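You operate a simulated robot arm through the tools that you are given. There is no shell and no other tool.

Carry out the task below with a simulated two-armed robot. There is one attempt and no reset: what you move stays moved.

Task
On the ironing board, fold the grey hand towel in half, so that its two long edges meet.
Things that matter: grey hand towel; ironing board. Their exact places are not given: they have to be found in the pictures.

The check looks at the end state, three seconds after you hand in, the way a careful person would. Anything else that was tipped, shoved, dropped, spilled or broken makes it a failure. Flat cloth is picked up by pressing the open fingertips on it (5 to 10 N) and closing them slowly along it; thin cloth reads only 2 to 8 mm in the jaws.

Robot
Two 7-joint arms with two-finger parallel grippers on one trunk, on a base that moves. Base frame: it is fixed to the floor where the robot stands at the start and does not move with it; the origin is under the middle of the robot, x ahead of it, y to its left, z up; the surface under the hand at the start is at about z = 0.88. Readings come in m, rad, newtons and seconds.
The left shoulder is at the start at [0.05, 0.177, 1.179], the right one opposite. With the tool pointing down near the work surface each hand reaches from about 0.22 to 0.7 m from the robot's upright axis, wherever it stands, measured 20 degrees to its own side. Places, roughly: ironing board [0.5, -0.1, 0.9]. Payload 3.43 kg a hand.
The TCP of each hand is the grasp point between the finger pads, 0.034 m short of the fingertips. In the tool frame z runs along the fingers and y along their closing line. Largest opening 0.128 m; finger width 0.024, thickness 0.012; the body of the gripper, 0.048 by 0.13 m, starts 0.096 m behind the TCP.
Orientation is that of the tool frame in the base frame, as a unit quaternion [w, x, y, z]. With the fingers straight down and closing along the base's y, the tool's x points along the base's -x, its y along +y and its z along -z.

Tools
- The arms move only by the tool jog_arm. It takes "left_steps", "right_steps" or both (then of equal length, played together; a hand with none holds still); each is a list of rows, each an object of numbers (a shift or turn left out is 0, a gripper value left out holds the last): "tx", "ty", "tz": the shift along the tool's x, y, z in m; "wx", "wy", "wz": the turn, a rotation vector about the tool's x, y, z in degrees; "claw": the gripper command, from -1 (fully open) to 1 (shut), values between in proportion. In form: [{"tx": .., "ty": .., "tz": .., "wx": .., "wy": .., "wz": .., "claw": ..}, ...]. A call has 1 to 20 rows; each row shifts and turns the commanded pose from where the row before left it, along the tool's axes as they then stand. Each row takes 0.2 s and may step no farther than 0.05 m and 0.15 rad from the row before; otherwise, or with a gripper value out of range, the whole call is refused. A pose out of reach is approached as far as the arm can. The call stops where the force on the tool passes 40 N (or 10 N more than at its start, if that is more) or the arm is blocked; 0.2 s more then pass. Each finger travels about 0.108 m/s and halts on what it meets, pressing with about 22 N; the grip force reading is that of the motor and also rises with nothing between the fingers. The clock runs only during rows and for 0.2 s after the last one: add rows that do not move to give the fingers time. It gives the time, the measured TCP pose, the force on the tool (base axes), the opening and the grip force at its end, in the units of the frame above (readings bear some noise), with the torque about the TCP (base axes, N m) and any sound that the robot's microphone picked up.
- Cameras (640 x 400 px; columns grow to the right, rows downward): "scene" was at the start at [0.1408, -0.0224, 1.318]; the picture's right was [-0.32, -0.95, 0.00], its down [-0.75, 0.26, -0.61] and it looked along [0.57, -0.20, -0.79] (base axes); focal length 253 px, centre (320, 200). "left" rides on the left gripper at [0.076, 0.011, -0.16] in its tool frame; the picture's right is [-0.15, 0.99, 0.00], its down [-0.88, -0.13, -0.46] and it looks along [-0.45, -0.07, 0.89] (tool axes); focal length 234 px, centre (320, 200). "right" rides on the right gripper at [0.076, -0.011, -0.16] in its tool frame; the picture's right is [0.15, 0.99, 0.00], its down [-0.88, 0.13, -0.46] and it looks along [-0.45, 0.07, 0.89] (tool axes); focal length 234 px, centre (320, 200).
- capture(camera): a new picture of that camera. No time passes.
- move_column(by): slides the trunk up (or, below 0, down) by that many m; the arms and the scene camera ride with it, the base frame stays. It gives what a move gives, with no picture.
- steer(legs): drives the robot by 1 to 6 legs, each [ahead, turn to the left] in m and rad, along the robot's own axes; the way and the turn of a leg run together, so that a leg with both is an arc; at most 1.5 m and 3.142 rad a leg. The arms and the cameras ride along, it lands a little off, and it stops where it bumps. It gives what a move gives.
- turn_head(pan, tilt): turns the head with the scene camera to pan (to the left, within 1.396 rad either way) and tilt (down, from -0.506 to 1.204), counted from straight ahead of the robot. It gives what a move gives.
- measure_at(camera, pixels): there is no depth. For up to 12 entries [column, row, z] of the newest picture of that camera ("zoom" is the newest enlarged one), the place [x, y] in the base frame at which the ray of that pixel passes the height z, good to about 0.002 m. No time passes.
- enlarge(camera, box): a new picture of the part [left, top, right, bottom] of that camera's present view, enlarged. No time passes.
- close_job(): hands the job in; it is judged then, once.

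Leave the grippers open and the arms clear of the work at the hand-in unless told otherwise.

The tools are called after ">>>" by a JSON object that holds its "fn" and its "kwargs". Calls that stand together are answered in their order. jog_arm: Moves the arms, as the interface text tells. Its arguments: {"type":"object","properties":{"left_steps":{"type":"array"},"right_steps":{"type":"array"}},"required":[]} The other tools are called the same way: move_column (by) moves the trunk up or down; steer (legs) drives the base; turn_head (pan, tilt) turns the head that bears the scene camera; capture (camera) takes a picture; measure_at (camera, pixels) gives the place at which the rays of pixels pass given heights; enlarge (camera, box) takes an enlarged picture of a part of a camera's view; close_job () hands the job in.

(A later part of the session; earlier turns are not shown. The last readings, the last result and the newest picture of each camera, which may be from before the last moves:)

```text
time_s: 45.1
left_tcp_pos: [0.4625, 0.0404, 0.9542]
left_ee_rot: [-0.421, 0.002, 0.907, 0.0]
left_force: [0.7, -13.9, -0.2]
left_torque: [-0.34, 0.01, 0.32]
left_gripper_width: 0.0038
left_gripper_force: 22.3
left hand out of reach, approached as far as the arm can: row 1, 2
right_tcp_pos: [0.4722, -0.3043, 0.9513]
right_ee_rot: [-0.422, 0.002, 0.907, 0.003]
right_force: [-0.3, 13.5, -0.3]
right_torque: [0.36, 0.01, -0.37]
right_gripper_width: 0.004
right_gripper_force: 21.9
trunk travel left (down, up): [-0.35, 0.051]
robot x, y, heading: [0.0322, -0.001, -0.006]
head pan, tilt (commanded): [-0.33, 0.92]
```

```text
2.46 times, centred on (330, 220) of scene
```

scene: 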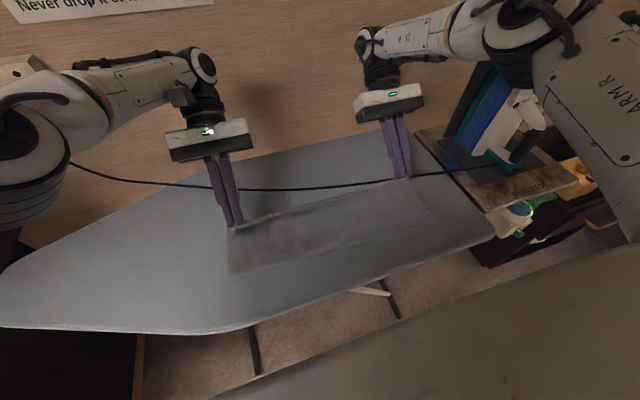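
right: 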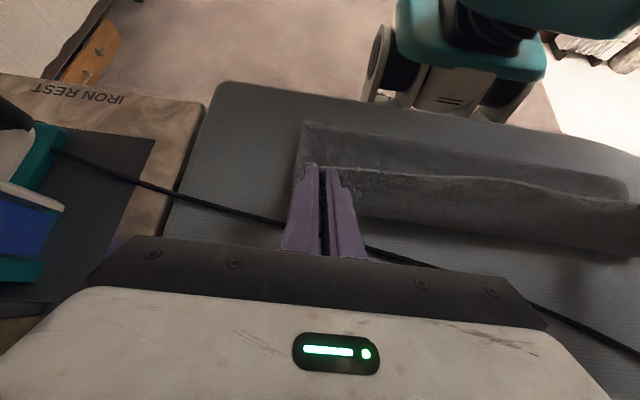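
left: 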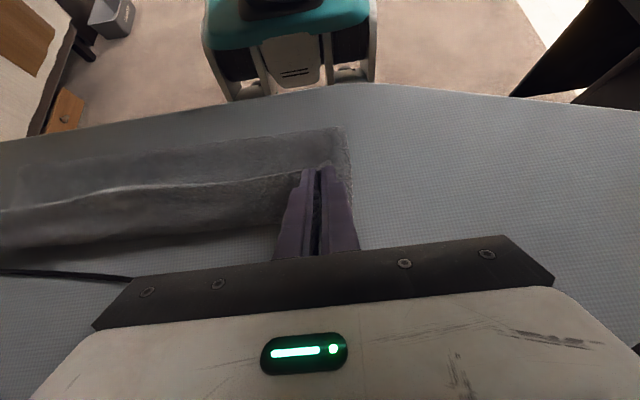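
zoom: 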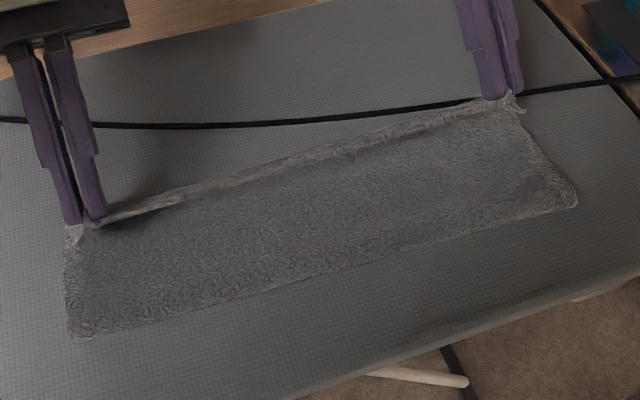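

The left arm is beyond its limit at that tilt (13 N edge tension), and the side view shows the flap sagging in a belly beyond the far edge: the flap must be kept taut over the arc so the crease stays in the middle. I bring both hands back up to the vertical taut position (TCP about x 0.337, z 1.03, tilt 16°), with the left hand back at y ≈ 0.029.

>>> {"fn": "jog_arm", "kwargs": {"left_steps": [{"tx": 0.0139, "tz": 0.0043, "ty": -0.00114, "wy": -3.39}, {"tx": 0.0142, "tz": 0.0034, "ty": -0.00114, "wy": -3.39}, {"tx": 0.01435, "tz": 0.0026, "ty": -0.00114, "wy": -3.39}, {"tx": 0.0145, "tz": 0.0017, "ty": -0.00114, "wy": -3.39}, {"tx": 0.01455, "tz": 0.0009, "ty": -0.00114, "wy": -3.39}, {"tx": 0.0146, "tz": 0.0, "ty": -0.00114, "wy": -3.39}, {"tx": 0.01455, "tz": -0.0008, "ty": -0.00114, "wy": -3.39}, {"tx": 0.0145, "tz": -0.0017, "ty": -0.00114, "wy": -3.39}, {"tx": 0.01435, "tz": -0.0026, "ty": -0.00114, "wy": -3.39}, {"tx": 0.0142, "tz": -0.0034, "ty": -0.00114, "wy": -3.39}, {}], "right_steps": [{"tx": 0.0152, "tz": 0.0052, "wy": -3.39}, {"tx": 0.0155, "tz": 0.0043, "wy": -3.39}, {"tx": 0.0157, "tz": 0.0034, "wy": -3.39}, {"tx": 0.0159, "tz": 0.0025, "wy": -3.39}, {"tx": 0.016, "tz": 0.0015, "wy": -3.39}, {"tx": 0.016, "tz": 0.0006, "wy": -3.39}, {"tx": 0.01605, "tz": -0.0003, "wy": -3.39}, {"tx": 0.016, "tz": -0.0013, "wy": -3.39}, {"tx": 0.0159, "tz": -0.0022, "wy": -3.39}, {"tx": 0.0157, "tz": -0.0032, "wy": -3.39}, {}]}}

>>> {"fn": "capture", "kwargs": {"camera": "scene"}}

>>> {"fn": "enlarge", "kwargs": {"camera": "scene", "box": [190, 130, 470, 310]}}

>>> {"fn": "capture", "kwargs": {"camera": "right"}}

```text
time_s: 47.5
left_tcp_pos: [0.34, 0.0285, 1.0319]
left_ee_rot: [-0.139, 0.001, 0.99, 0.0]
left_force: [0.4, -3.0, 0.1]
left_torque: [-0.12, 0.0, -0.03]
left_gripper_width: 0.0038
left_gripper_force: 22.3
right_tcp_pos: [0.3333, -0.3048, 1.0332]
right_ee_rot: [-0.14, 0.002, 0.99, 0.0]
right_force: [0.3, 3.2, 0.0]
right_torque: [0.15, 0.02, -0.07]
right_gripper_width: 0.0037
right_gripper_force: 21.6
trunk travel left (down, up): [-0.35, 0.051]
robot x, y, heading: [0.028, -0.0041, -0.001]
head pan, tilt (commanded): [-0.33, 0.92]
```

```text
taken
```

scene: 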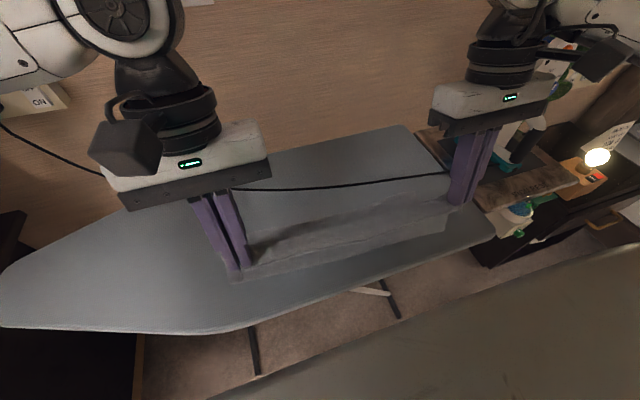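

```text
2.22 times, centred on (330, 220) of scene
```

zoom: 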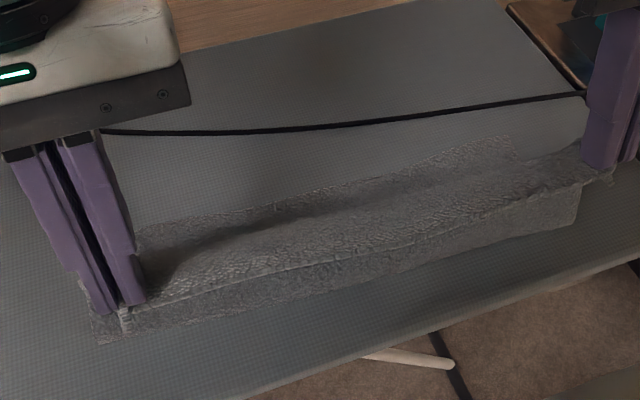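

```text
taken
```

right: 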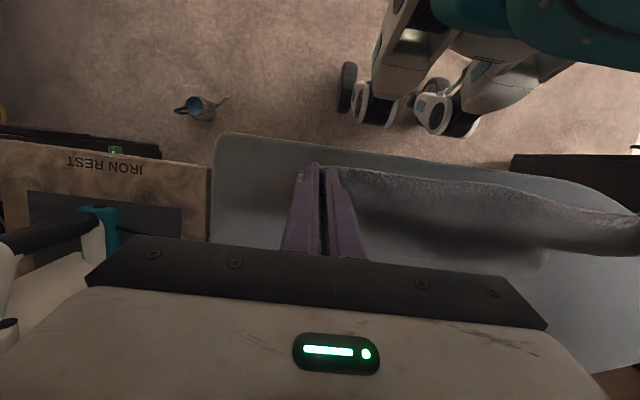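

I measure the crease contact line and far edge in this enlarged view.

>>> {"fn": "measure_at", "kwargs": {"camera": "zoom", "pixels": [[102, 342, 0.884], [350, 285, 0.884], [577, 227, 0.884], [140, 236, 0.884], [300, 198, 0.884], [513, 137, 0.884], [380, 247, 1.0], [200, 285, 1.0]]}}

```text
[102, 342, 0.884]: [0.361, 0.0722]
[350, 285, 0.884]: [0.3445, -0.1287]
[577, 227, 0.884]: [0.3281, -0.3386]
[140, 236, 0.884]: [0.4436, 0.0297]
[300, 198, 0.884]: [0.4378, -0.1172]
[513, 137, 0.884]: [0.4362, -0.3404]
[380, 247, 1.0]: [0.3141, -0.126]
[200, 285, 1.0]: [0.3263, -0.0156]
```

The far edge is still in place; the left side of the flap is slacker than the right (crease contact at x 0.361 left, 0.328 right). I raise both hands by 14 mm and draw the left one 8 mm back to take up the slack.

>>> {"fn": "jog_arm", "kwargs": {"left_steps": [{"tx": 0.0058, "tz": -0.0056}, {"tx": 0.0058, "tz": -0.0056}, {}], "right_steps": [{"tx": 0.0029, "tz": -0.0064}, {"tx": 0.0029, "tz": -0.0064}, {}]}}

>>> {"fn": "capture", "kwargs": {"camera": "scene"}}

>>> {"fn": "enlarge", "kwargs": {"camera": "scene", "box": [190, 130, 470, 310]}}

```text
time_s: 48.3
left_tcp_pos: [0.3324, 0.0287, 1.048]
left_ee_rot: [-0.14, 0.001, 0.99, 0.0]
left_force: [0.1, -4.1, 0.3]
left_torque: [-0.11, 0.0, -0.01]
left_gripper_width: 0.0037
left_gripper_force: 22.0
right_tcp_pos: [0.3331, -0.3049, 1.046]
right_ee_rot: [-0.141, 0.002, 0.99, 0.0]
right_force: [0.6, 4.1, -0.9]
right_torque: [0.13, -0.01, -0.07]
right_gripper_width: 0.0037
right_gripper_force: 22.2
trunk travel left (down, up): [-0.35, 0.051]
robot x, y, heading: [0.0267, -0.0008, -0.004]
head pan, tilt (commanded): [-0.33, 0.92]
```

```text
taken
```

scene: 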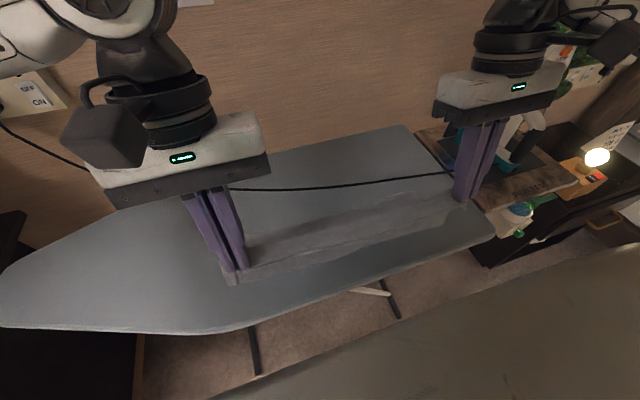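

```text
2.22 times, centred on (330, 220) of scene
```

zoom: 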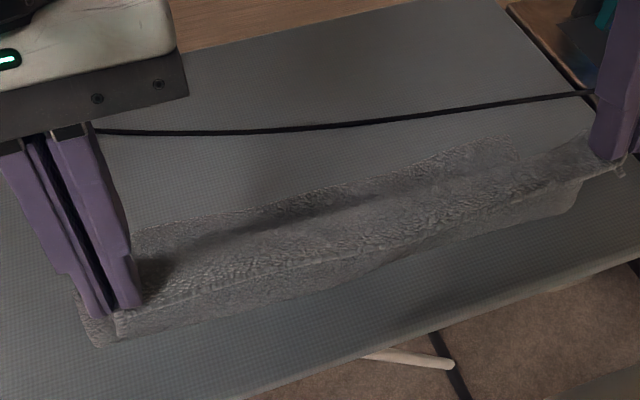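

Both hands hold the flap upright and fairly taut. Now I take it over along a taut arc (about 0.13 m radius around the middle line), tilting to 34° on the way; I stop 4–5 cm above the far edge to look.

>>> {"fn": "jog_arm", "kwargs": {"left_steps": [{"tx": -0.0152, "tz": -0.0015, "wy": 1.33}, {"tx": -0.0152, "tz": -0.0018, "wy": 1.33}, {"tx": -0.0151, "tz": -0.0022, "wy": 1.34}, {"tx": -0.0182, "tz": 0.0022, "wy": 2}, {"tx": -0.01825, "tz": 0.0015, "wy": 2}, {"tx": -0.0174, "tz": 0.0055, "wy": 2.5}, {"tx": -0.0176, "tz": 0.0047, "wy": 2.5}, {"tx": -0.016, "tz": 0.0081, "wy": 2.5}, {"tx": -0.0164, "tz": 0.0074, "wy": 2.5}, {}], "right_steps": [{"tx": -0.0129, "tz": -0.0015, "wy": 1.33}, {"tx": -0.0128, "tz": -0.0018, "wy": 1.33}, {"tx": -0.0128, "tz": -0.0021, "wy": 1.34}, {"tx": -0.0182, "tz": 0.0022, "wy": 2}, {"tx": -0.01825, "tz": 0.0015, "wy": 2}, {"tx": -0.0174, "tz": 0.0055, "wy": 2.5}, {"tx": -0.0176, "tz": 0.0047, "wy": 2.5}, {"tx": -0.016, "tz": 0.0081, "wy": 2.5}, {"tx": -0.0164, "tz": 0.0074, "wy": 2.5}, {}]}}

>>> {"fn": "capture", "kwargs": {"camera": "scene"}}

>>> {"fn": "enlarge", "kwargs": {"camera": "scene", "box": [190, 130, 470, 310]}}

>>> {"fn": "enlarge", "kwargs": {"camera": "right", "box": [270, 90, 640, 300]}}

>>> {"fn": "enlarge", "kwargs": {"camera": "left", "box": [0, 90, 400, 300]}}

```text
time_s: 50.5
left_tcp_pos: [0.4572, 0.0288, 0.9686]
left_ee_rot: [-0.293, 0.002, 0.956, -0.001]
left_force: [0.4, -3.5, 0.1]
left_torque: [-0.1, 0.01, 0.04]
left_gripper_width: 0.0036
left_gripper_force: 21.9
right_tcp_pos: [0.4501, -0.3067, 0.9699]
right_ee_rot: [-0.293, 0.002, 0.956, 0.001]
right_force: [0.7, 2.2, 0.0]
right_torque: [0.15, -0.01, -0.07]
right_gripper_width: 0.0036
right_gripper_force: 22.1
trunk travel left (down, up): [-0.35, 0.051]
robot x, y, heading: [0.0317, -0.0024, -0.004]
head pan, tilt (commanded): [-0.33, 0.92]
```

```text
taken
```

scene: 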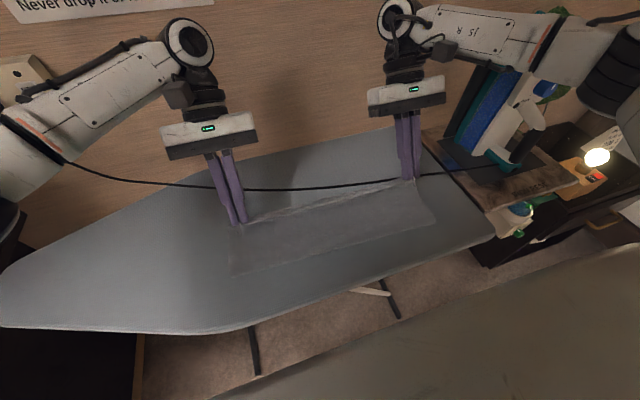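

```text
2.22 times, centred on (330, 220) of scene
```

zoom: 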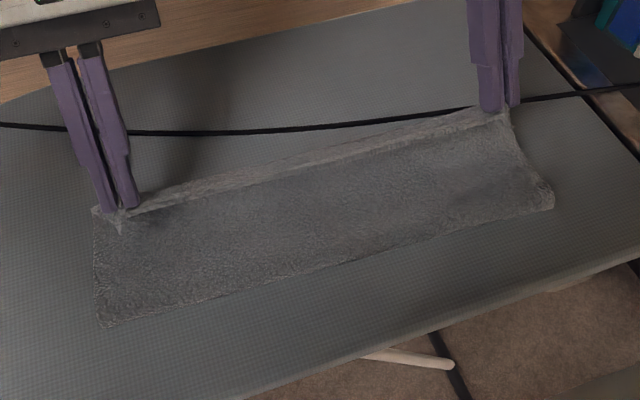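

```text
1.73 times, centred on (455, 195) of right
```

zoom: 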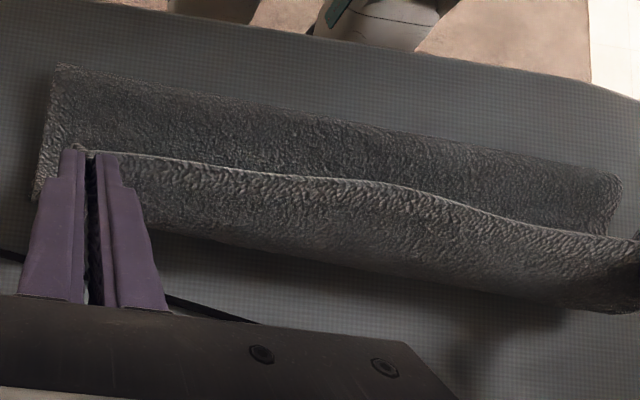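

```text
1.60 times, centred on (200, 195) of left
```

zoom: 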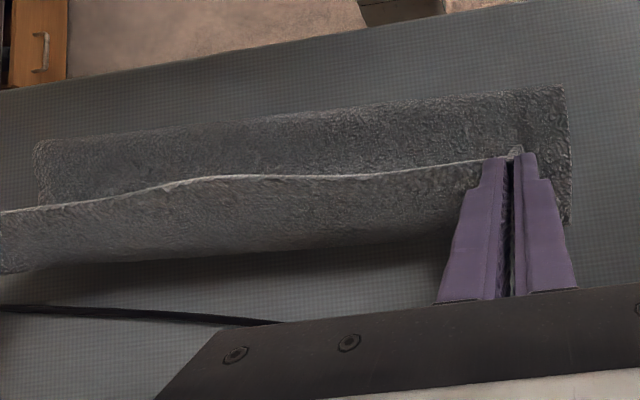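

The strip under the edge still hangs outward because of the jaw's orientation, but the crease now is close to the middle and the edge is right over the far edge. I tilt a bit more (to 45°) about the held edge, then will open the jaws gently so that the strip can spring open and lie down.

>>> {"fn": "jog_arm", "kwargs": {"left_steps": [{"tx": -0.0018, "tz": 0.0009, "wy": 3.7}, {"tx": -0.0019, "tz": 0.0008, "wy": 3.7}, {"tx": -0.002, "tz": 0.0006, "wy": 3.6}, {}], "right_steps": [{"tx": -0.0018, "tz": 0.0009, "wy": 3.7}, {"tx": -0.0019, "tz": 0.0008, "wy": 3.7}, {"tx": -0.002, "tz": 0.0006, "wy": 3.6}, {}]}}

>>> {"fn": "enlarge", "kwargs": {"camera": "right", "box": [270, 90, 640, 300]}}

>>> {"fn": "measure_at", "kwargs": {"camera": "zoom", "pixels": [[60, 70, 0.89], [300, 120, 0.89], [600, 180, 0.89], [200, 170, 0.95], [400, 190, 0.95], [250, 245, 0.9], [450, 285, 0.9]]}}

```text
time_s: 51.5
left_tcp_pos: [0.4598, 0.0283, 0.9633]
left_ee_rot: [-0.382, 0.0, 0.924, -0.001]
left_force: [0.4, -4.1, 0.4]
left_torque: [-0.08, 0.0, 0.04]
left_gripper_width: 0.0036
left_gripper_force: 21.9
right_tcp_pos: [0.4537, -0.3053, 0.9647]
right_ee_rot: [-0.383, 0.002, 0.924, 0.001]
right_force: [0.8, 3.3, -0.7]
right_torque: [0.12, 0.0, -0.1]
right_gripper_width: 0.0034
right_gripper_force: 22.4
trunk travel left (down, up): [-0.35, 0.051]
robot x, y, heading: [0.0339, -0.001, -0.004]
head pan, tilt (commanded): [-0.33, 0.92]
```

```text
1.73 times, centred on (455, 195) of right
```

zoom: 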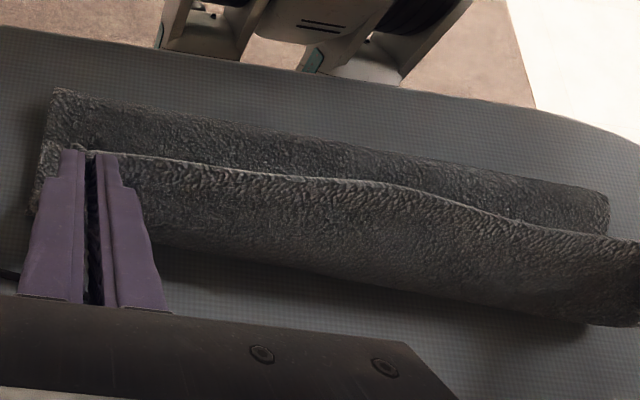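

```text
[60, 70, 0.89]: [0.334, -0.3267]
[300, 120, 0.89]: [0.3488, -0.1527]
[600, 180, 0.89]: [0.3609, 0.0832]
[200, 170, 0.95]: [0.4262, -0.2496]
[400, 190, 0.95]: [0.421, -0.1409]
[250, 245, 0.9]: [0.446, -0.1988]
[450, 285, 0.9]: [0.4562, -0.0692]
```

The flap stands as a steep wave whose edge is at x ≈ 0.42–0.43, z ≈ 0.95, belly at x ≈ 0.45. I open the jaws gently to about 25 mm.

>>> {"fn": "jog_arm", "kwargs": {"left_steps": [{"claw": 0.85}, {"claw": 0.75}, {"claw": 0.65}, {"claw": 0.55}, {}, {}], "right_steps": [{"claw": 0.85}, {"claw": 0.75}, {"claw": 0.65}, {"claw": 0.55}, {}, {}]}}

>>> {"fn": "capture", "kwargs": {"camera": "scene"}}

>>> {"fn": "enlarge", "kwargs": {"camera": "scene", "box": [190, 130, 470, 310]}}

>>> {"fn": "enlarge", "kwargs": {"camera": "right", "box": [270, 90, 640, 300]}}

>>> {"fn": "enlarge", "kwargs": {"camera": "left", "box": [0, 90, 400, 300]}}

```text
time_s: 52.9
left_tcp_pos: [0.4602, 0.0298, 0.9634]
left_ee_rot: [-0.382, 0.0, 0.924, -0.002]
left_force: [0.9, 0.2, 0.4]
left_torque: [0.0, 0.01, 0.0]
left_gripper_width: 0.0289
left_gripper_force: 0.1
right_tcp_pos: [0.453, -0.3058, 0.9655]
right_ee_rot: [-0.384, 0.002, 0.923, 0.001]
right_force: [0.4, 0.2, 0.4]
right_torque: [-0.01, 0.01, 0.0]
right_gripper_width: 0.0287
right_gripper_force: 0.0
trunk travel left (down, up): [-0.35, 0.051]
robot x, y, heading: [0.0283, 0.0019, -0.004]
head pan, tilt (commanded): [-0.33, 0.92]
```

```text
taken
```

scene: 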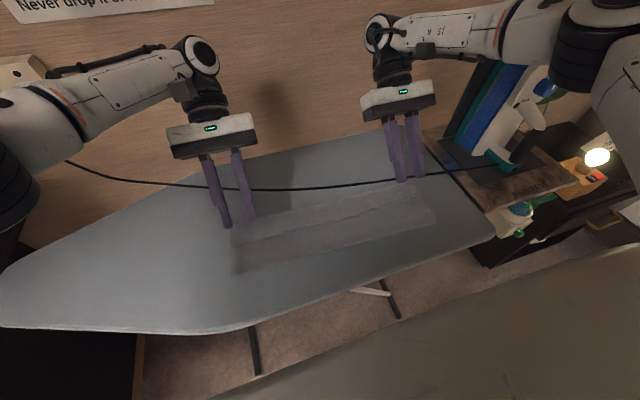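

```text
2.22 times, centred on (330, 220) of scene
```

zoom: 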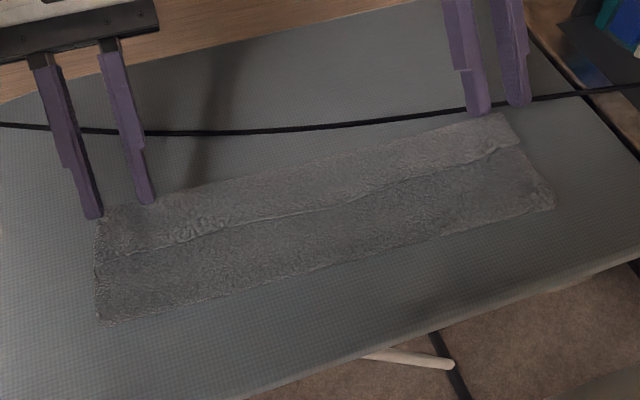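

```text
1.73 times, centred on (455, 195) of right
```

zoom: 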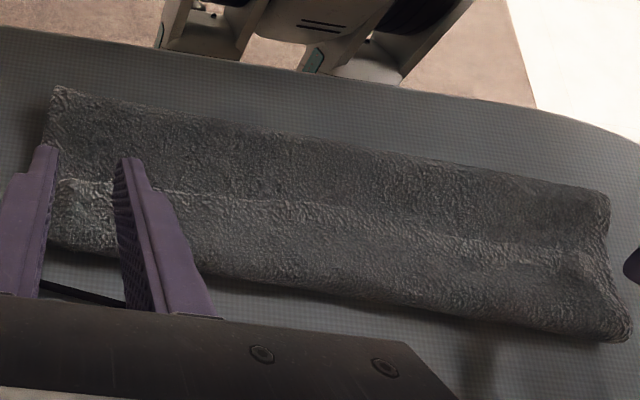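

```text
1.60 times, centred on (200, 195) of left
```

zoom: 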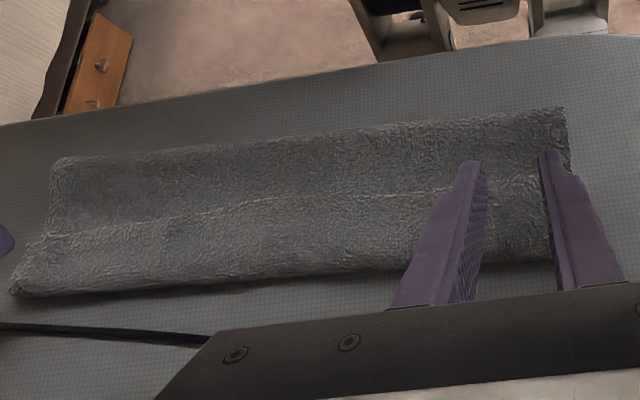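

The cloth came free and settled. I measure the outer far boundary, the visible edge line and the crease in the scene zoom... first re-taking that zoom so it is the newest.

>>> {"fn": "enlarge", "kwargs": {"camera": "scene", "box": [220, 160, 440, 290]}}

```text
2.91 times, centred on (330, 225) of scene
```

zoom: 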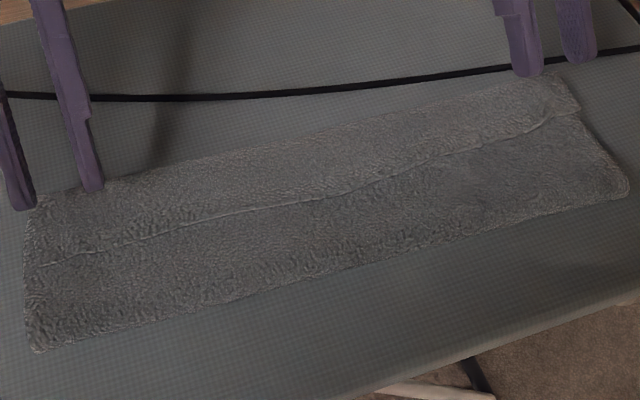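

>>> {"fn": "measure_at", "kwargs": {"camera": "zoom", "pixels": [[105, 185, 0.884], [320, 128, 0.884], [520, 82, 0.884], [42, 268, 0.895], [200, 222, 0.895], [400, 172, 0.895], [578, 112, 0.895], [38, 350, 0.884], [330, 272, 0.884], [625, 195, 0.884], [30, 210, 0.884], [560, 75, 0.884]]}}

```text
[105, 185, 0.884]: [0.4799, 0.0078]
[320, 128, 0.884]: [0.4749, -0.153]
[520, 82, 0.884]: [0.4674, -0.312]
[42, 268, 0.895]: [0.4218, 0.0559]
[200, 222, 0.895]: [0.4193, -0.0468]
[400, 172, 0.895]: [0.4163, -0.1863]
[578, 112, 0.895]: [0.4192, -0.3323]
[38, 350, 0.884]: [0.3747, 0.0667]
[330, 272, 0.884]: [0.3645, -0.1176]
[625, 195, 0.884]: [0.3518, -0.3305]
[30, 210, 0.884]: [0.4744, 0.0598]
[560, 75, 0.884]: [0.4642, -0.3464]
```

The flap has settled with a 5 cm hem turned back on top (edge line at x ≈ 0.418, turn at x ≈ 0.465): not acceptable yet, but nothing is disturbed. I will grip that edge again with the fingers slanted the other way (pointing away from the robot), so that the later turn of the wrists rolls the edge over properly. First I raise both hands 9 cm and swing the tilt from +45° to -45°.

>>> {"fn": "jog_arm", "kwargs": {"left_steps": [{"tx": 0.0212, "tz": -0.0212}, {"tx": 0.0212, "tz": -0.0212}, {"tx": 0.0212, "tz": -0.0212}, {"wy": -8.2}, {"wy": -8.2}, {"wy": -8.2}, {"wy": -8.2}, {"wy": -8.2}, {"wy": -8.2}, {"wy": -8.2}, {"wy": -8.2}, {"wy": -8.2}, {"wy": -8.2}, {"wy": -8.0}, {}], "right_steps": [{"tx": 0.0212, "tz": -0.0212}, {"tx": 0.0212, "tz": -0.0212}, {"tx": 0.0212, "tz": -0.0212}, {"wy": -8.2}, {"wy": -8.2}, {"wy": -8.2}, {"wy": -8.2}, {"wy": -8.2}, {"wy": -8.2}, {"wy": -8.2}, {"wy": -8.2}, {"wy": -8.2}, {"wy": -8.2}, {"wy": -8.0}, {}]}}

>>> {"fn": "steer", "kwargs": {"legs": [[-0.105, 0.0]]}}

>>> {"fn": "capture", "kwargs": {"camera": "scene"}}

>>> {"fn": "capture", "kwargs": {"camera": "left"}}

>>> {"fn": "capture", "kwargs": {"camera": "right"}}

```text
time_s: 56.1
left_tcp_pos: [0.4606, 0.0283, 1.0517]
left_ee_rot: [0.384, 0.0, 0.923, -0.001]
left_force: [0.0, -0.5, -0.8]
left_torque: [0.0, -0.05, -0.01]
left_gripper_width: 0.0287
left_gripper_force: 0.1
right_tcp_pos: [0.4592, -0.3068, 1.0565]
right_ee_rot: [0.381, 0.001, 0.925, 0.0]
right_force: [0.4, -1.0, -0.6]
right_torque: [0.03, 0.0, 0.0]
right_gripper_width: 0.029
right_gripper_force: 0.1
right hand out of reach, approached as far as the arm can: row 14
trunk travel left (down, up): [-0.35, 0.051]
robot x, y, heading: [0.032, 0.002, -0.004]
head pan, tilt (commanded): [-0.33, 0.92]
```

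```text
time_s: 57.2
left_tcp_pos: [0.3555, 0.0289, 1.0534]
left_ee_rot: [0.383, 0.001, 0.924, -0.001]
left_force: [0.6, -0.9, -0.1]
left_torque: [-0.01, -0.03, -0.04]
left_gripper_width: 0.0288
left_gripper_force: 0.0
right_tcp_pos: [0.3545, -0.306, 1.0558]
right_ee_rot: [0.381, 0.001, 0.925, 0.0]
right_force: [-0.8, 0.8, -0.2]
right_torque: [0.03, 0.0, 0.02]
right_gripper_width: 0.029
right_gripper_force: 0.0
trunk travel left (down, up): [-0.35, 0.051]
robot x, y, heading: [-0.0756, -0.0015, -0.005]
head pan, tilt (commanded): [-0.33, 0.92]
```

```text
taken
```

scene: 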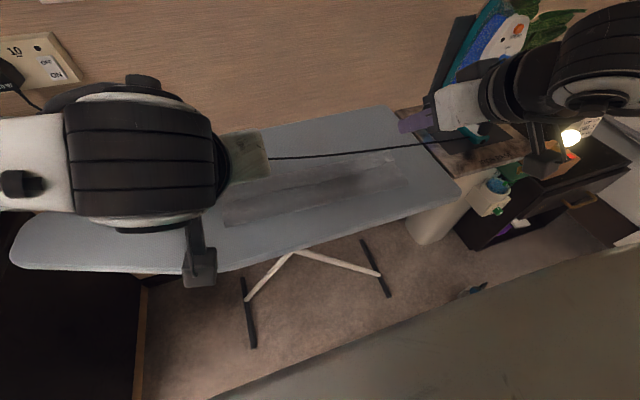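

```text
taken
```

left: 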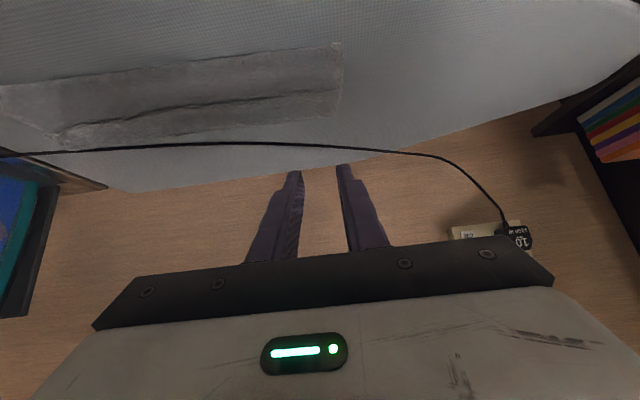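

```text
taken
```

right: 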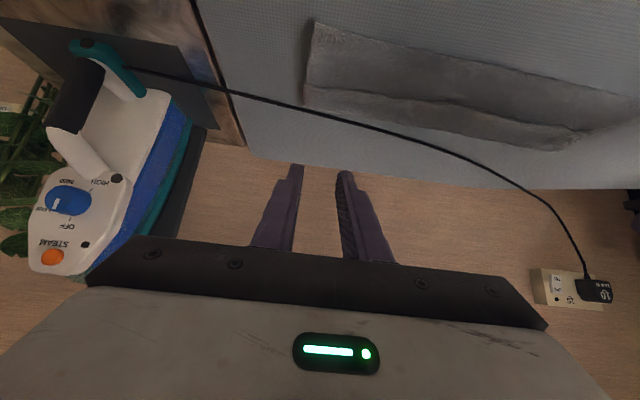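

Now both hand cameras see the towel obliquely from the robot side. I zoom in to judge the layers.

>>> {"fn": "enlarge", "kwargs": {"camera": "left", "box": [0, 30, 360, 170]}}

>>> {"fn": "enlarge", "kwargs": {"camera": "right", "box": [280, 10, 640, 190]}}

>>> {"fn": "measure_at", "kwargs": {"camera": "right", "pixels": [[305, 88, 0.895], [400, 100, 0.895], [500, 121, 0.895], [310, 106, 0.885], [440, 128, 0.885], [560, 150, 0.885], [316, 22, 0.889], [450, 53, 0.889], [600, 90, 0.889]]}}

>>> {"fn": "measure_at", "kwargs": {"camera": "left", "pixels": [[335, 91, 0.895], [250, 98, 0.895], [160, 111, 0.895], [336, 113, 0.885], [250, 123, 0.885], [150, 138, 0.885], [340, 44, 0.889], [200, 62, 0.889], [50, 82, 0.889]]}}

```text
1.78 times, centred on (180, 100) of left
```

zoom: 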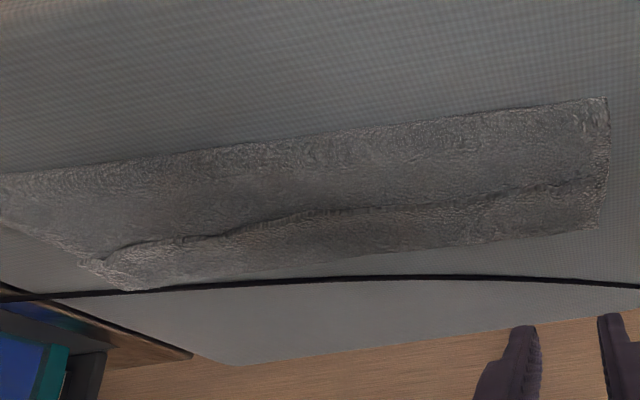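

```text
1.78 times, centred on (460, 100) of right
```

zoom: 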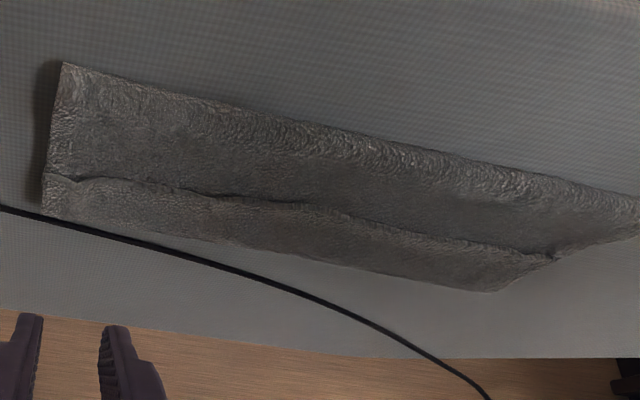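

```text
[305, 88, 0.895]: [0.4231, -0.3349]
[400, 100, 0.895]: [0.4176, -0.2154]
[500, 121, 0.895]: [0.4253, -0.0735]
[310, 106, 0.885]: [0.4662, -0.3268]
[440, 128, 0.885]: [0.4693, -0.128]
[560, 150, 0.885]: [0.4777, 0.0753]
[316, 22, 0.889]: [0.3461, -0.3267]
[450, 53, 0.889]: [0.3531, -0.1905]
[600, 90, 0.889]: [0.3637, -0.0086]
```

```text
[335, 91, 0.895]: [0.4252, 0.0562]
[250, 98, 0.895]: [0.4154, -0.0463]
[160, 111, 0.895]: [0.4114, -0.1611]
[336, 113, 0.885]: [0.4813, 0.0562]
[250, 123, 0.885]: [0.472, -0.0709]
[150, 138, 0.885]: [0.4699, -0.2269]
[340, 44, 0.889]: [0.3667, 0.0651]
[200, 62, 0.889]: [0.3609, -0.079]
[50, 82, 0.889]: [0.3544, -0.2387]
```

I enlarge further the edge line to determine which side lies on top.

>>> {"fn": "enlarge", "kwargs": {"camera": "left", "box": [40, 85, 200, 175]}}

>>> {"fn": "enlarge", "kwargs": {"camera": "right", "box": [290, 60, 420, 140]}}

>>> {"fn": "enlarge", "kwargs": {"camera": "right", "box": [500, 80, 640, 180]}}

```text
4.00 times, centred on (120, 130) of left
```

zoom: 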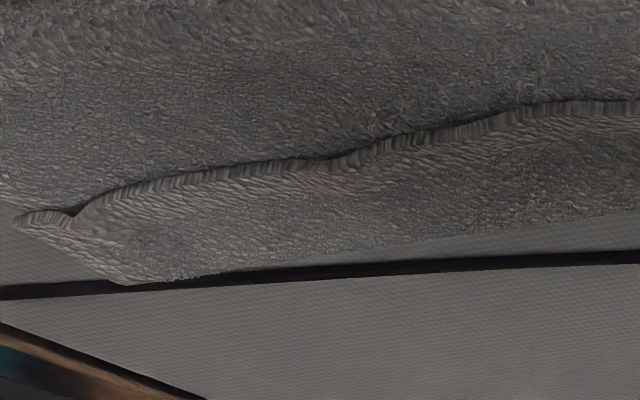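

```text
4.92 times, centred on (355, 100) of right
```

zoom: 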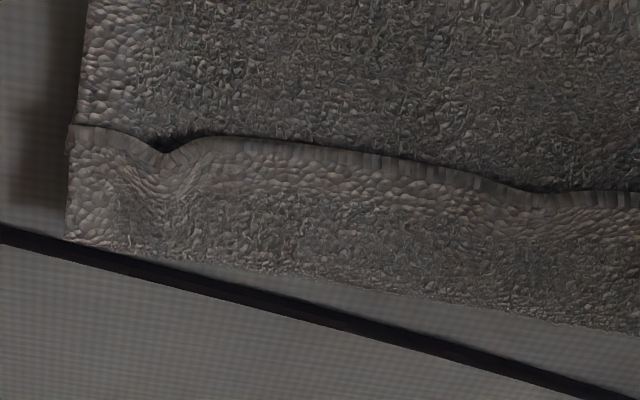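

```text
4.00 times, centred on (570, 130) of right
```

zoom: 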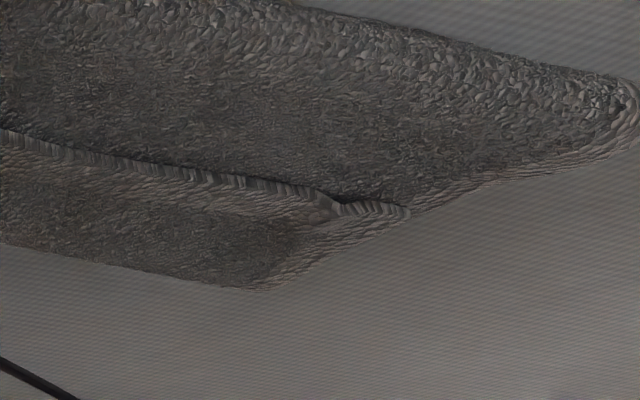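

Now it is plain: the outer 5 cm strip (with its rim facing the robot at x ≈ 0.42) lies on top as a turned-back hem. I bring both slanted hands down to just above that rim, near its two ends (left y 0.027, right y -0.306).

>>> {"fn": "jog_arm", "kwargs": {"left_steps": [{"tx": 0.0068, "tz": 0.0238, "ty": -0.001, "claw": 0.53}, {"tx": 0.0068, "tz": 0.0238, "ty": -0.001}, {"tx": 0.0068, "tz": 0.0238}, {"tx": 0.0068, "tz": 0.0238}, {"tx": 0.0068, "tz": 0.0238}, {}], "right_steps": [{"tx": 0.0074, "tz": 0.024, "claw": 0.53}, {"tx": 0.0074, "tz": 0.024}, {"tx": 0.0074, "tz": 0.024}, {"tx": 0.0074, "tz": 0.024}, {"tx": 0.0074, "tz": 0.024}, {}]}}

>>> {"fn": "capture", "kwargs": {"camera": "left"}}

>>> {"fn": "capture", "kwargs": {"camera": "right"}}

>>> {"fn": "capture", "kwargs": {"camera": "scene"}}

```text
time_s: 58.6
left_tcp_pos: [0.4149, 0.0263, 0.9441]
left_ee_rot: [0.382, 0.0, 0.924, 0.0]
left_force: [-2.1, -0.7, -0.4]
left_torque: [-0.04, -0.01, -0.02]
left_gripper_width: 0.0303
left_gripper_force: 0.2
right_tcp_pos: [0.4133, -0.3058, 0.9444]
right_ee_rot: [0.381, 0.001, 0.925, 0.0]
right_force: [-0.2, 0.0, 0.5]
right_torque: [-0.01, 0.03, -0.01]
right_gripper_width: 0.0301
right_gripper_force: 0.0
trunk travel left (down, up): [-0.35, 0.051]
robot x, y, heading: [-0.0739, -0.0011, -0.004]
head pan, tilt (commanded): [-0.33, 0.92]
```

```text
taken
```

left: 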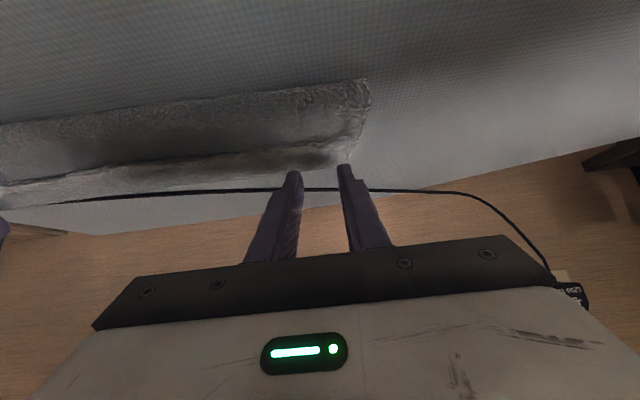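

```text
taken
```

right: 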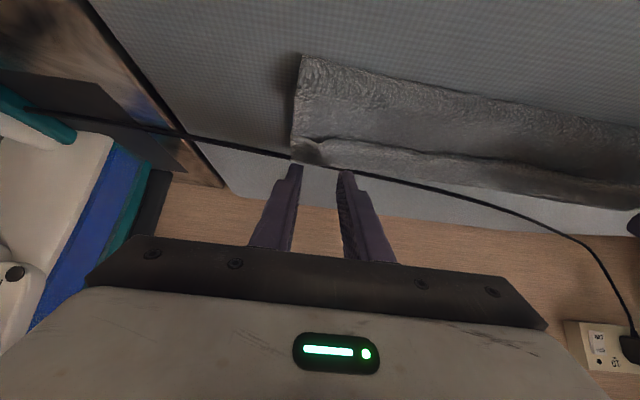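

```text
taken
```

scene: 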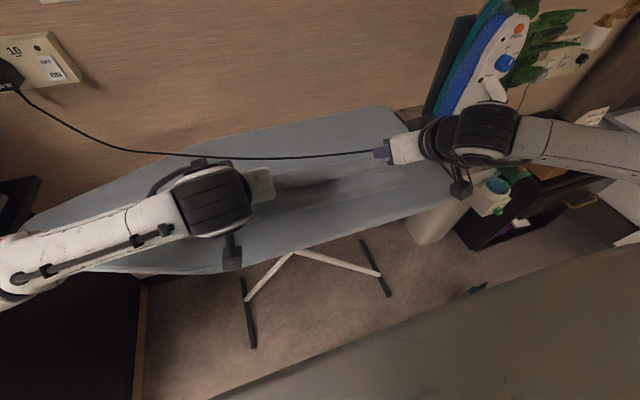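

The fingertips are just over the rim. I go straight down 8 mm, then feel in small steps.

>>> {"fn": "jog_arm", "kwargs": {"left_steps": [{"tx": 0.0028, "tz": 0.0028}, {"tx": 0.0028, "tz": 0.0028}, {}], "right_steps": [{"tx": 0.0028, "tz": 0.0028}, {"tx": 0.0028, "tz": 0.0028}, {}]}}

>>> {"fn": "enlarge", "kwargs": {"camera": "left", "box": [220, 100, 420, 220]}}

>>> {"fn": "enlarge", "kwargs": {"camera": "right", "box": [240, 90, 440, 210]}}

```text
time_s: 59.4
left_tcp_pos: [0.4147, 0.0265, 0.9355]
left_ee_rot: [0.382, -0.001, 0.924, 0.0]
left_force: [-0.4, 0.9, -0.4]
left_torque: [0.04, -0.03, -0.01]
left_gripper_width: 0.03
left_gripper_force: 0.1
right_tcp_pos: [0.4139, -0.3054, 0.9368]
right_ee_rot: [0.381, 0.002, 0.924, 0.0]
right_force: [0.1, 0.2, 0.1]
right_torque: [0.01, 0.01, -0.04]
right_gripper_width: 0.03
right_gripper_force: 0.1
trunk travel left (down, up): [-0.35, 0.051]
robot x, y, heading: [-0.0772, -0.0026, -0.001]
head pan, tilt (commanded): [-0.33, 0.92]
```

```text
3.20 times, centred on (320, 160) of left
```

zoom: 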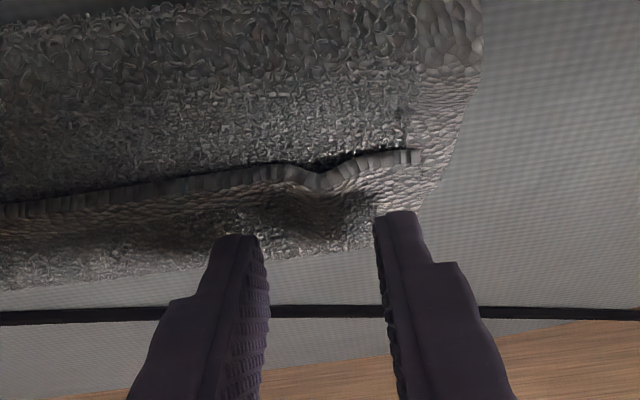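

```text
3.20 times, centred on (340, 150) of right
```

zoom: 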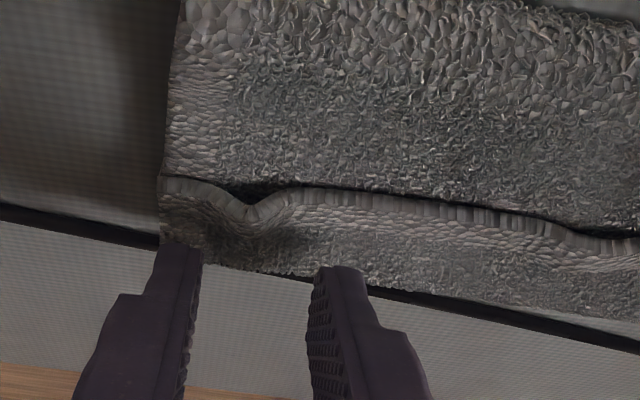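

The tips are a few mm above the hem, about 5 mm in from its rim; the old pinch ridge lies nicely between the fingers. I go down another 5 mm.

>>> {"fn": "jog_arm", "kwargs": {"left_steps": [{"tx": 0.0018, "tz": 0.0018}, {"tx": 0.0018, "tz": 0.0018}, {}], "right_steps": [{"tx": 0.0018, "tz": 0.0018}, {"tx": 0.0018, "tz": 0.0018}, {}]}}

```text
time_s: 60.2
left_tcp_pos: [0.4141, 0.0284, 0.9323]
left_ee_rot: [0.381, 0.0, 0.925, 0.0]
left_force: [0.0, -0.5, -0.4]
left_torque: [-0.02, 0.0, 0.0]
left_gripper_width: 0.0301
left_gripper_force: 0.1
right_tcp_pos: [0.4139, -0.306, 0.9315]
right_ee_rot: [0.381, 0.001, 0.924, 0.0]
right_force: [0.1, 0.2, -0.4]
right_torque: [0.01, 0.04, -0.02]
right_gripper_width: 0.0302
right_gripper_force: 0.0
trunk travel left (down, up): [-0.35, 0.051]
robot x, y, heading: [-0.0753, 0.0026, -0.003]
head pan, tilt (commanded): [-0.33, 0.92]
```

No contact yet; 4 mm more.

>>> {"fn": "jog_arm", "kwargs": {"left_steps": [{"tx": 0.0014, "tz": 0.0014}, {"tx": 0.0014, "tz": 0.0014}, {}], "right_steps": [{"tx": 0.0014, "tz": 0.0014}, {"tx": 0.0014, "tz": 0.0014}, {}]}}

```text
time_s: 61.0
left_tcp_pos: [0.4144, 0.0268, 0.9281]
left_ee_rot: [0.381, 0.0, 0.925, 0.0]
left_force: [0.3, 1.0, 0.9]
left_torque: [-0.02, 0.02, 0.01]
left_gripper_width: 0.0303
left_gripper_force: 0.1
right_tcp_pos: [0.4136, -0.3071, 0.9277]
right_ee_rot: [0.381, 0.001, 0.925, 0.0]
right_force: [0.1, 0.2, 0.4]
right_torque: [0.0, 0.03, 0.0]
right_gripper_width: 0.0301
right_gripper_force: 0.0
trunk travel left (down, up): [-0.35, 0.051]
robot x, y, heading: [-0.074, -0.0036, 0.001]
head pan, tilt (commanded): [-0.33, 0.92]
```

Soft first touch (0.9 N left). I press 3 mm further.

>>> {"fn": "jog_arm", "kwargs": {"left_steps": [{"tx": 0.0021, "tz": 0.0021}, {}], "right_steps": [{"tx": 0.0021, "tz": 0.0021}, {}]}}

>>> {"fn": "enlarge", "kwargs": {"camera": "left", "box": [220, 100, 420, 220]}}

>>> {"fn": "enlarge", "kwargs": {"camera": "right", "box": [240, 90, 440, 210]}}

```text
time_s: 61.6
left_tcp_pos: [0.4145, 0.0257, 0.9246]
left_ee_rot: [0.382, 0.0, 0.924, 0.0]
left_force: [0.7, -0.2, -0.4]
left_torque: [0.01, -0.03, 0.01]
left_gripper_width: 0.0302
left_gripper_force: 0.1
right_tcp_pos: [0.4123, -0.3071, 0.9238]
right_ee_rot: [0.381, 0.0, 0.925, 0.001]
right_force: [-0.4, -0.9, 1.0]
right_torque: [-0.04, -0.03, -0.01]
right_gripper_width: 0.0299
right_gripper_force: 0.2
trunk travel left (down, up): [-0.35, 0.051]
robot x, y, heading: [-0.0773, 0.0001, -0.003]
head pan, tilt (commanded): [-0.33, 0.92]
```

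```text
3.20 times, centred on (320, 160) of left
```

zoom: 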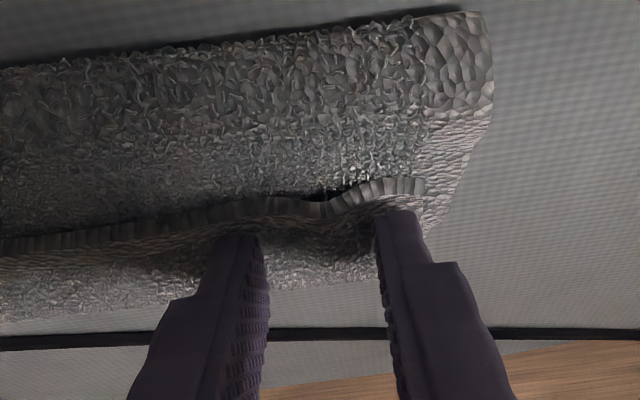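

```text
3.20 times, centred on (340, 150) of right
```

zoom: 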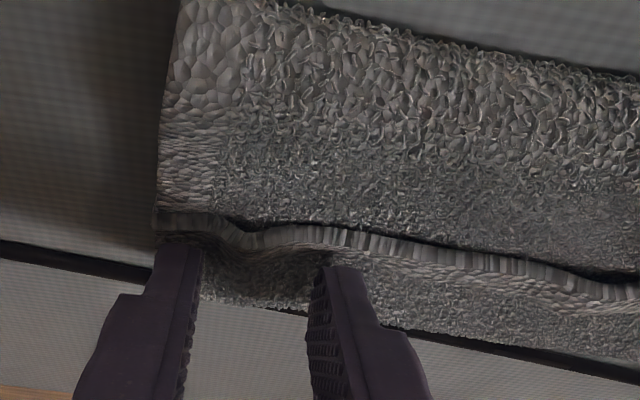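

The tips are at the rim now, cloth yielding softly. 3 mm further.

>>> {"fn": "jog_arm", "kwargs": {"left_steps": [{"tx": 0.0021, "tz": 0.0021}, {}], "right_steps": [{"tx": 0.0018, "tz": 0.0018}, {}]}}

```text
time_s: 62.2
left_tcp_pos: [0.4148, 0.0272, 0.9231]
left_ee_rot: [0.383, 0.0, 0.924, -0.001]
left_force: [-2.6, -0.7, 2.4]
left_torque: [0.02, 0.02, 0.0]
left_gripper_width: 0.03
left_gripper_force: 0.1
right_tcp_pos: [0.413, -0.3057, 0.924]
right_ee_rot: [0.381, 0.002, 0.924, 0.0]
right_force: [-0.6, -1.0, 2.6]
right_torque: [-0.01, -0.01, -0.03]
right_gripper_width: 0.03
right_gripper_force: 0.0
trunk travel left (down, up): [-0.35, 0.051]
robot x, y, heading: [-0.0768, -0.0014, -0.003]
head pan, tilt (commanded): [-0.33, 0.92]
```

2.5 N each. 1.5 mm more to reach about 5 N.

>>> {"fn": "jog_arm", "kwargs": {"left_steps": [{"tx": 0.0012, "tz": 0.0012}, {}], "right_steps": [{"tx": 0.0012, "tz": 0.0012}, {}]}}

```text
time_s: 62.8
left_tcp_pos: [0.4154, 0.0278, 0.9213]
left_ee_rot: [0.383, 0.0, 0.924, 0.0]
left_force: [0.6, -0.7, 5.0]
left_torque: [0.0, -0.1, 0.03]
left_gripper_width: 0.03
left_gripper_force: 0.0
right_tcp_pos: [0.4127, -0.3064, 0.9227]
right_ee_rot: [0.382, 0.001, 0.924, 0.001]
right_force: [0.7, -1.6, 4.0]
right_torque: [-0.04, -0.13, -0.01]
right_gripper_width: 0.0297
right_gripper_force: 0.1
trunk travel left (down, up): [-0.35, 0.051]
robot x, y, heading: [-0.0767, 0.0026, -0.002]
head pan, tilt (commanded): [-0.33, 0.92]
```

5 N and 4 N. Now I close slowly.

>>> {"fn": "jog_arm", "kwargs": {"left_steps": [{"claw": 0.58}, {"claw": 0.63}, {"claw": 0.68}, {"claw": 0.73}, {"claw": 0.78}, {"claw": 0.83}, {"claw": 0.88}, {"claw": 0.93}, {"claw": 1.0}, {}, {}], "right_steps": [{"claw": 0.58}, {"claw": 0.63}, {"claw": 0.68}, {"claw": 0.73}, {"claw": 0.78}, {"claw": 0.83}, {"claw": 0.88}, {"claw": 0.93}, {"claw": 1.0}, {}, {}]}}

>>> {"fn": "enlarge", "kwargs": {"camera": "left", "box": [220, 100, 420, 220]}}

>>> {"fn": "enlarge", "kwargs": {"camera": "right", "box": [240, 90, 440, 210]}}

```text
time_s: 65.2
left_tcp_pos: [0.4143, 0.0259, 0.9204]
left_ee_rot: [0.383, 0.001, 0.924, -0.001]
left_force: [-0.7, -5.8, 6.3]
left_torque: [-0.2, -0.09, -0.14]
left_gripper_width: 0.0038
left_gripper_force: 22.6
right_tcp_pos: [0.413, -0.3054, 0.9214]
right_ee_rot: [0.381, 0.001, 0.924, 0.001]
right_force: [-0.2, 7.5, 5.0]
right_torque: [0.22, -0.06, 0.06]
right_gripper_width: 0.0071
right_gripper_force: 22.4
trunk travel left (down, up): [-0.35, 0.051]
robot x, y, heading: [-0.0744, 0.0001, -0.003]
head pan, tilt (commanded): [-0.33, 0.92]
```

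```text
3.20 times, centred on (320, 160) of left
```

zoom: 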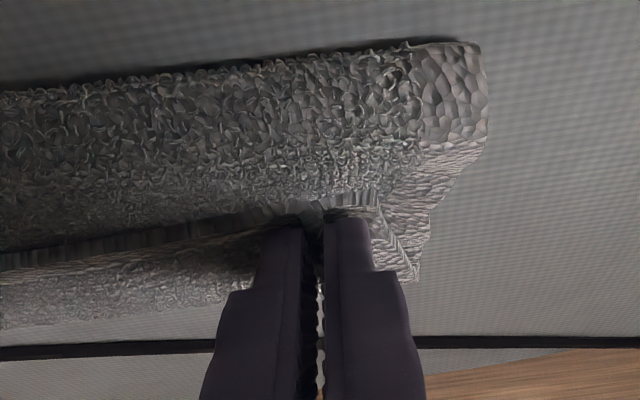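

```text
3.20 times, centred on (340, 150) of right
```

zoom: 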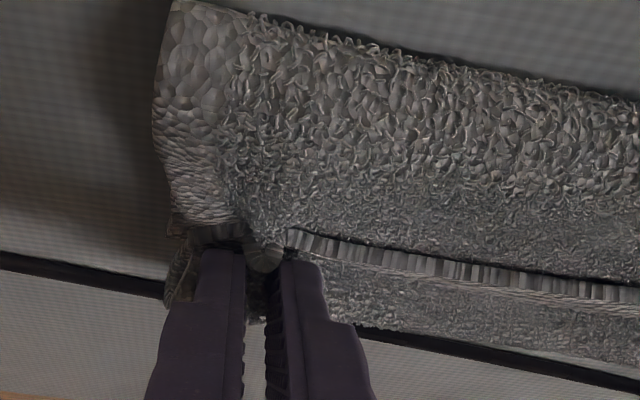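

Left reads 3.8 mm (single ridge), but right reads 7.1 mm: it seems to have caught the layer beneath too. I reopen the right, raise it 2 mm and close with a lighter press, the left holding still.

>>> {"fn": "jog_arm", "kwargs": {"right_steps": [{"claw": 0.85}, {"claw": 0.7}, {"claw": 0.53}, {"tx": -0.0018, "tz": -0.0018}, {}, {}]}}

>>> {"fn": "enlarge", "kwargs": {"camera": "right", "box": [240, 90, 440, 210]}}

```text
time_s: 66.6
left_tcp_pos: [0.4153, 0.0272, 0.9201]
left_ee_rot: [0.383, 0.0, 0.924, 0.0]
left_force: [-2.3, -1.2, 5.4]
left_torque: [-0.03, -0.04, -0.01]
left_gripper_width: 0.0036
left_gripper_force: 21.7
right_tcp_pos: [0.4136, -0.3069, 0.9223]
right_ee_rot: [0.38, 0.002, 0.925, 0.0]
right_force: [0.0, -1.1, 2.0]
right_torque: [-0.01, -0.02, -0.01]
right_gripper_width: 0.0296
right_gripper_force: 0.1
trunk travel left (down, up): [-0.35, 0.051]
robot x, y, heading: [-0.0709, 0.0041, -0.004]
head pan, tilt (commanded): [-0.33, 0.92]
```

```text
3.20 times, centred on (340, 150) of right
```

zoom: 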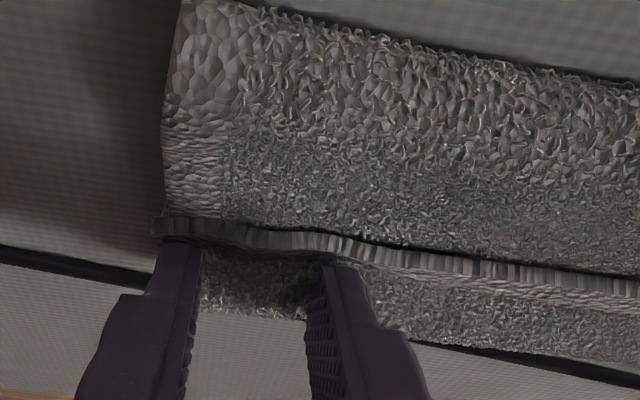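

Right presses with 2 N now and the layers lie flat again. I close the right slowly.

>>> {"fn": "jog_arm", "kwargs": {"right_steps": [{"claw": 0.58}, {"claw": 0.63}, {"claw": 0.68}, {"claw": 0.73}, {"claw": 0.78}, {"claw": 0.83}, {"claw": 0.88}, {"claw": 0.93}, {"claw": 1.0}, {}, {}]}}

>>> {"fn": "enlarge", "kwargs": {"camera": "right", "box": [240, 90, 440, 210]}}

```text
time_s: 69.0
left_tcp_pos: [0.4154, 0.0263, 0.9206]
left_ee_rot: [0.382, 0.0, 0.924, -0.001]
left_force: [-1.5, -1.4, 5.3]
left_torque: [-0.05, -0.05, 0.0]
left_gripper_width: 0.0037
left_gripper_force: 21.6
right_tcp_pos: [0.413, -0.306, 0.9233]
right_ee_rot: [0.381, 0.001, 0.925, 0.001]
right_force: [0.6, 1.6, 1.5]
right_torque: [0.09, -0.02, 0.07]
right_gripper_width: 0.0037
right_gripper_force: 22.0
trunk travel left (down, up): [-0.35, 0.051]
robot x, y, heading: [-0.0742, 0.0027, -0.001]
head pan, tilt (commanded): [-0.33, 0.92]
```

```text
3.20 times, centred on (340, 150) of right
```

zoom: 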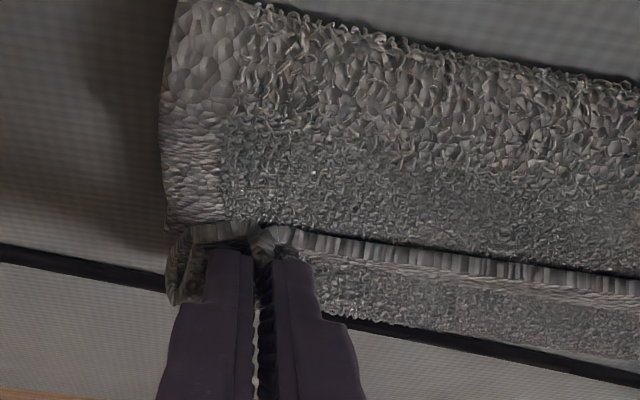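

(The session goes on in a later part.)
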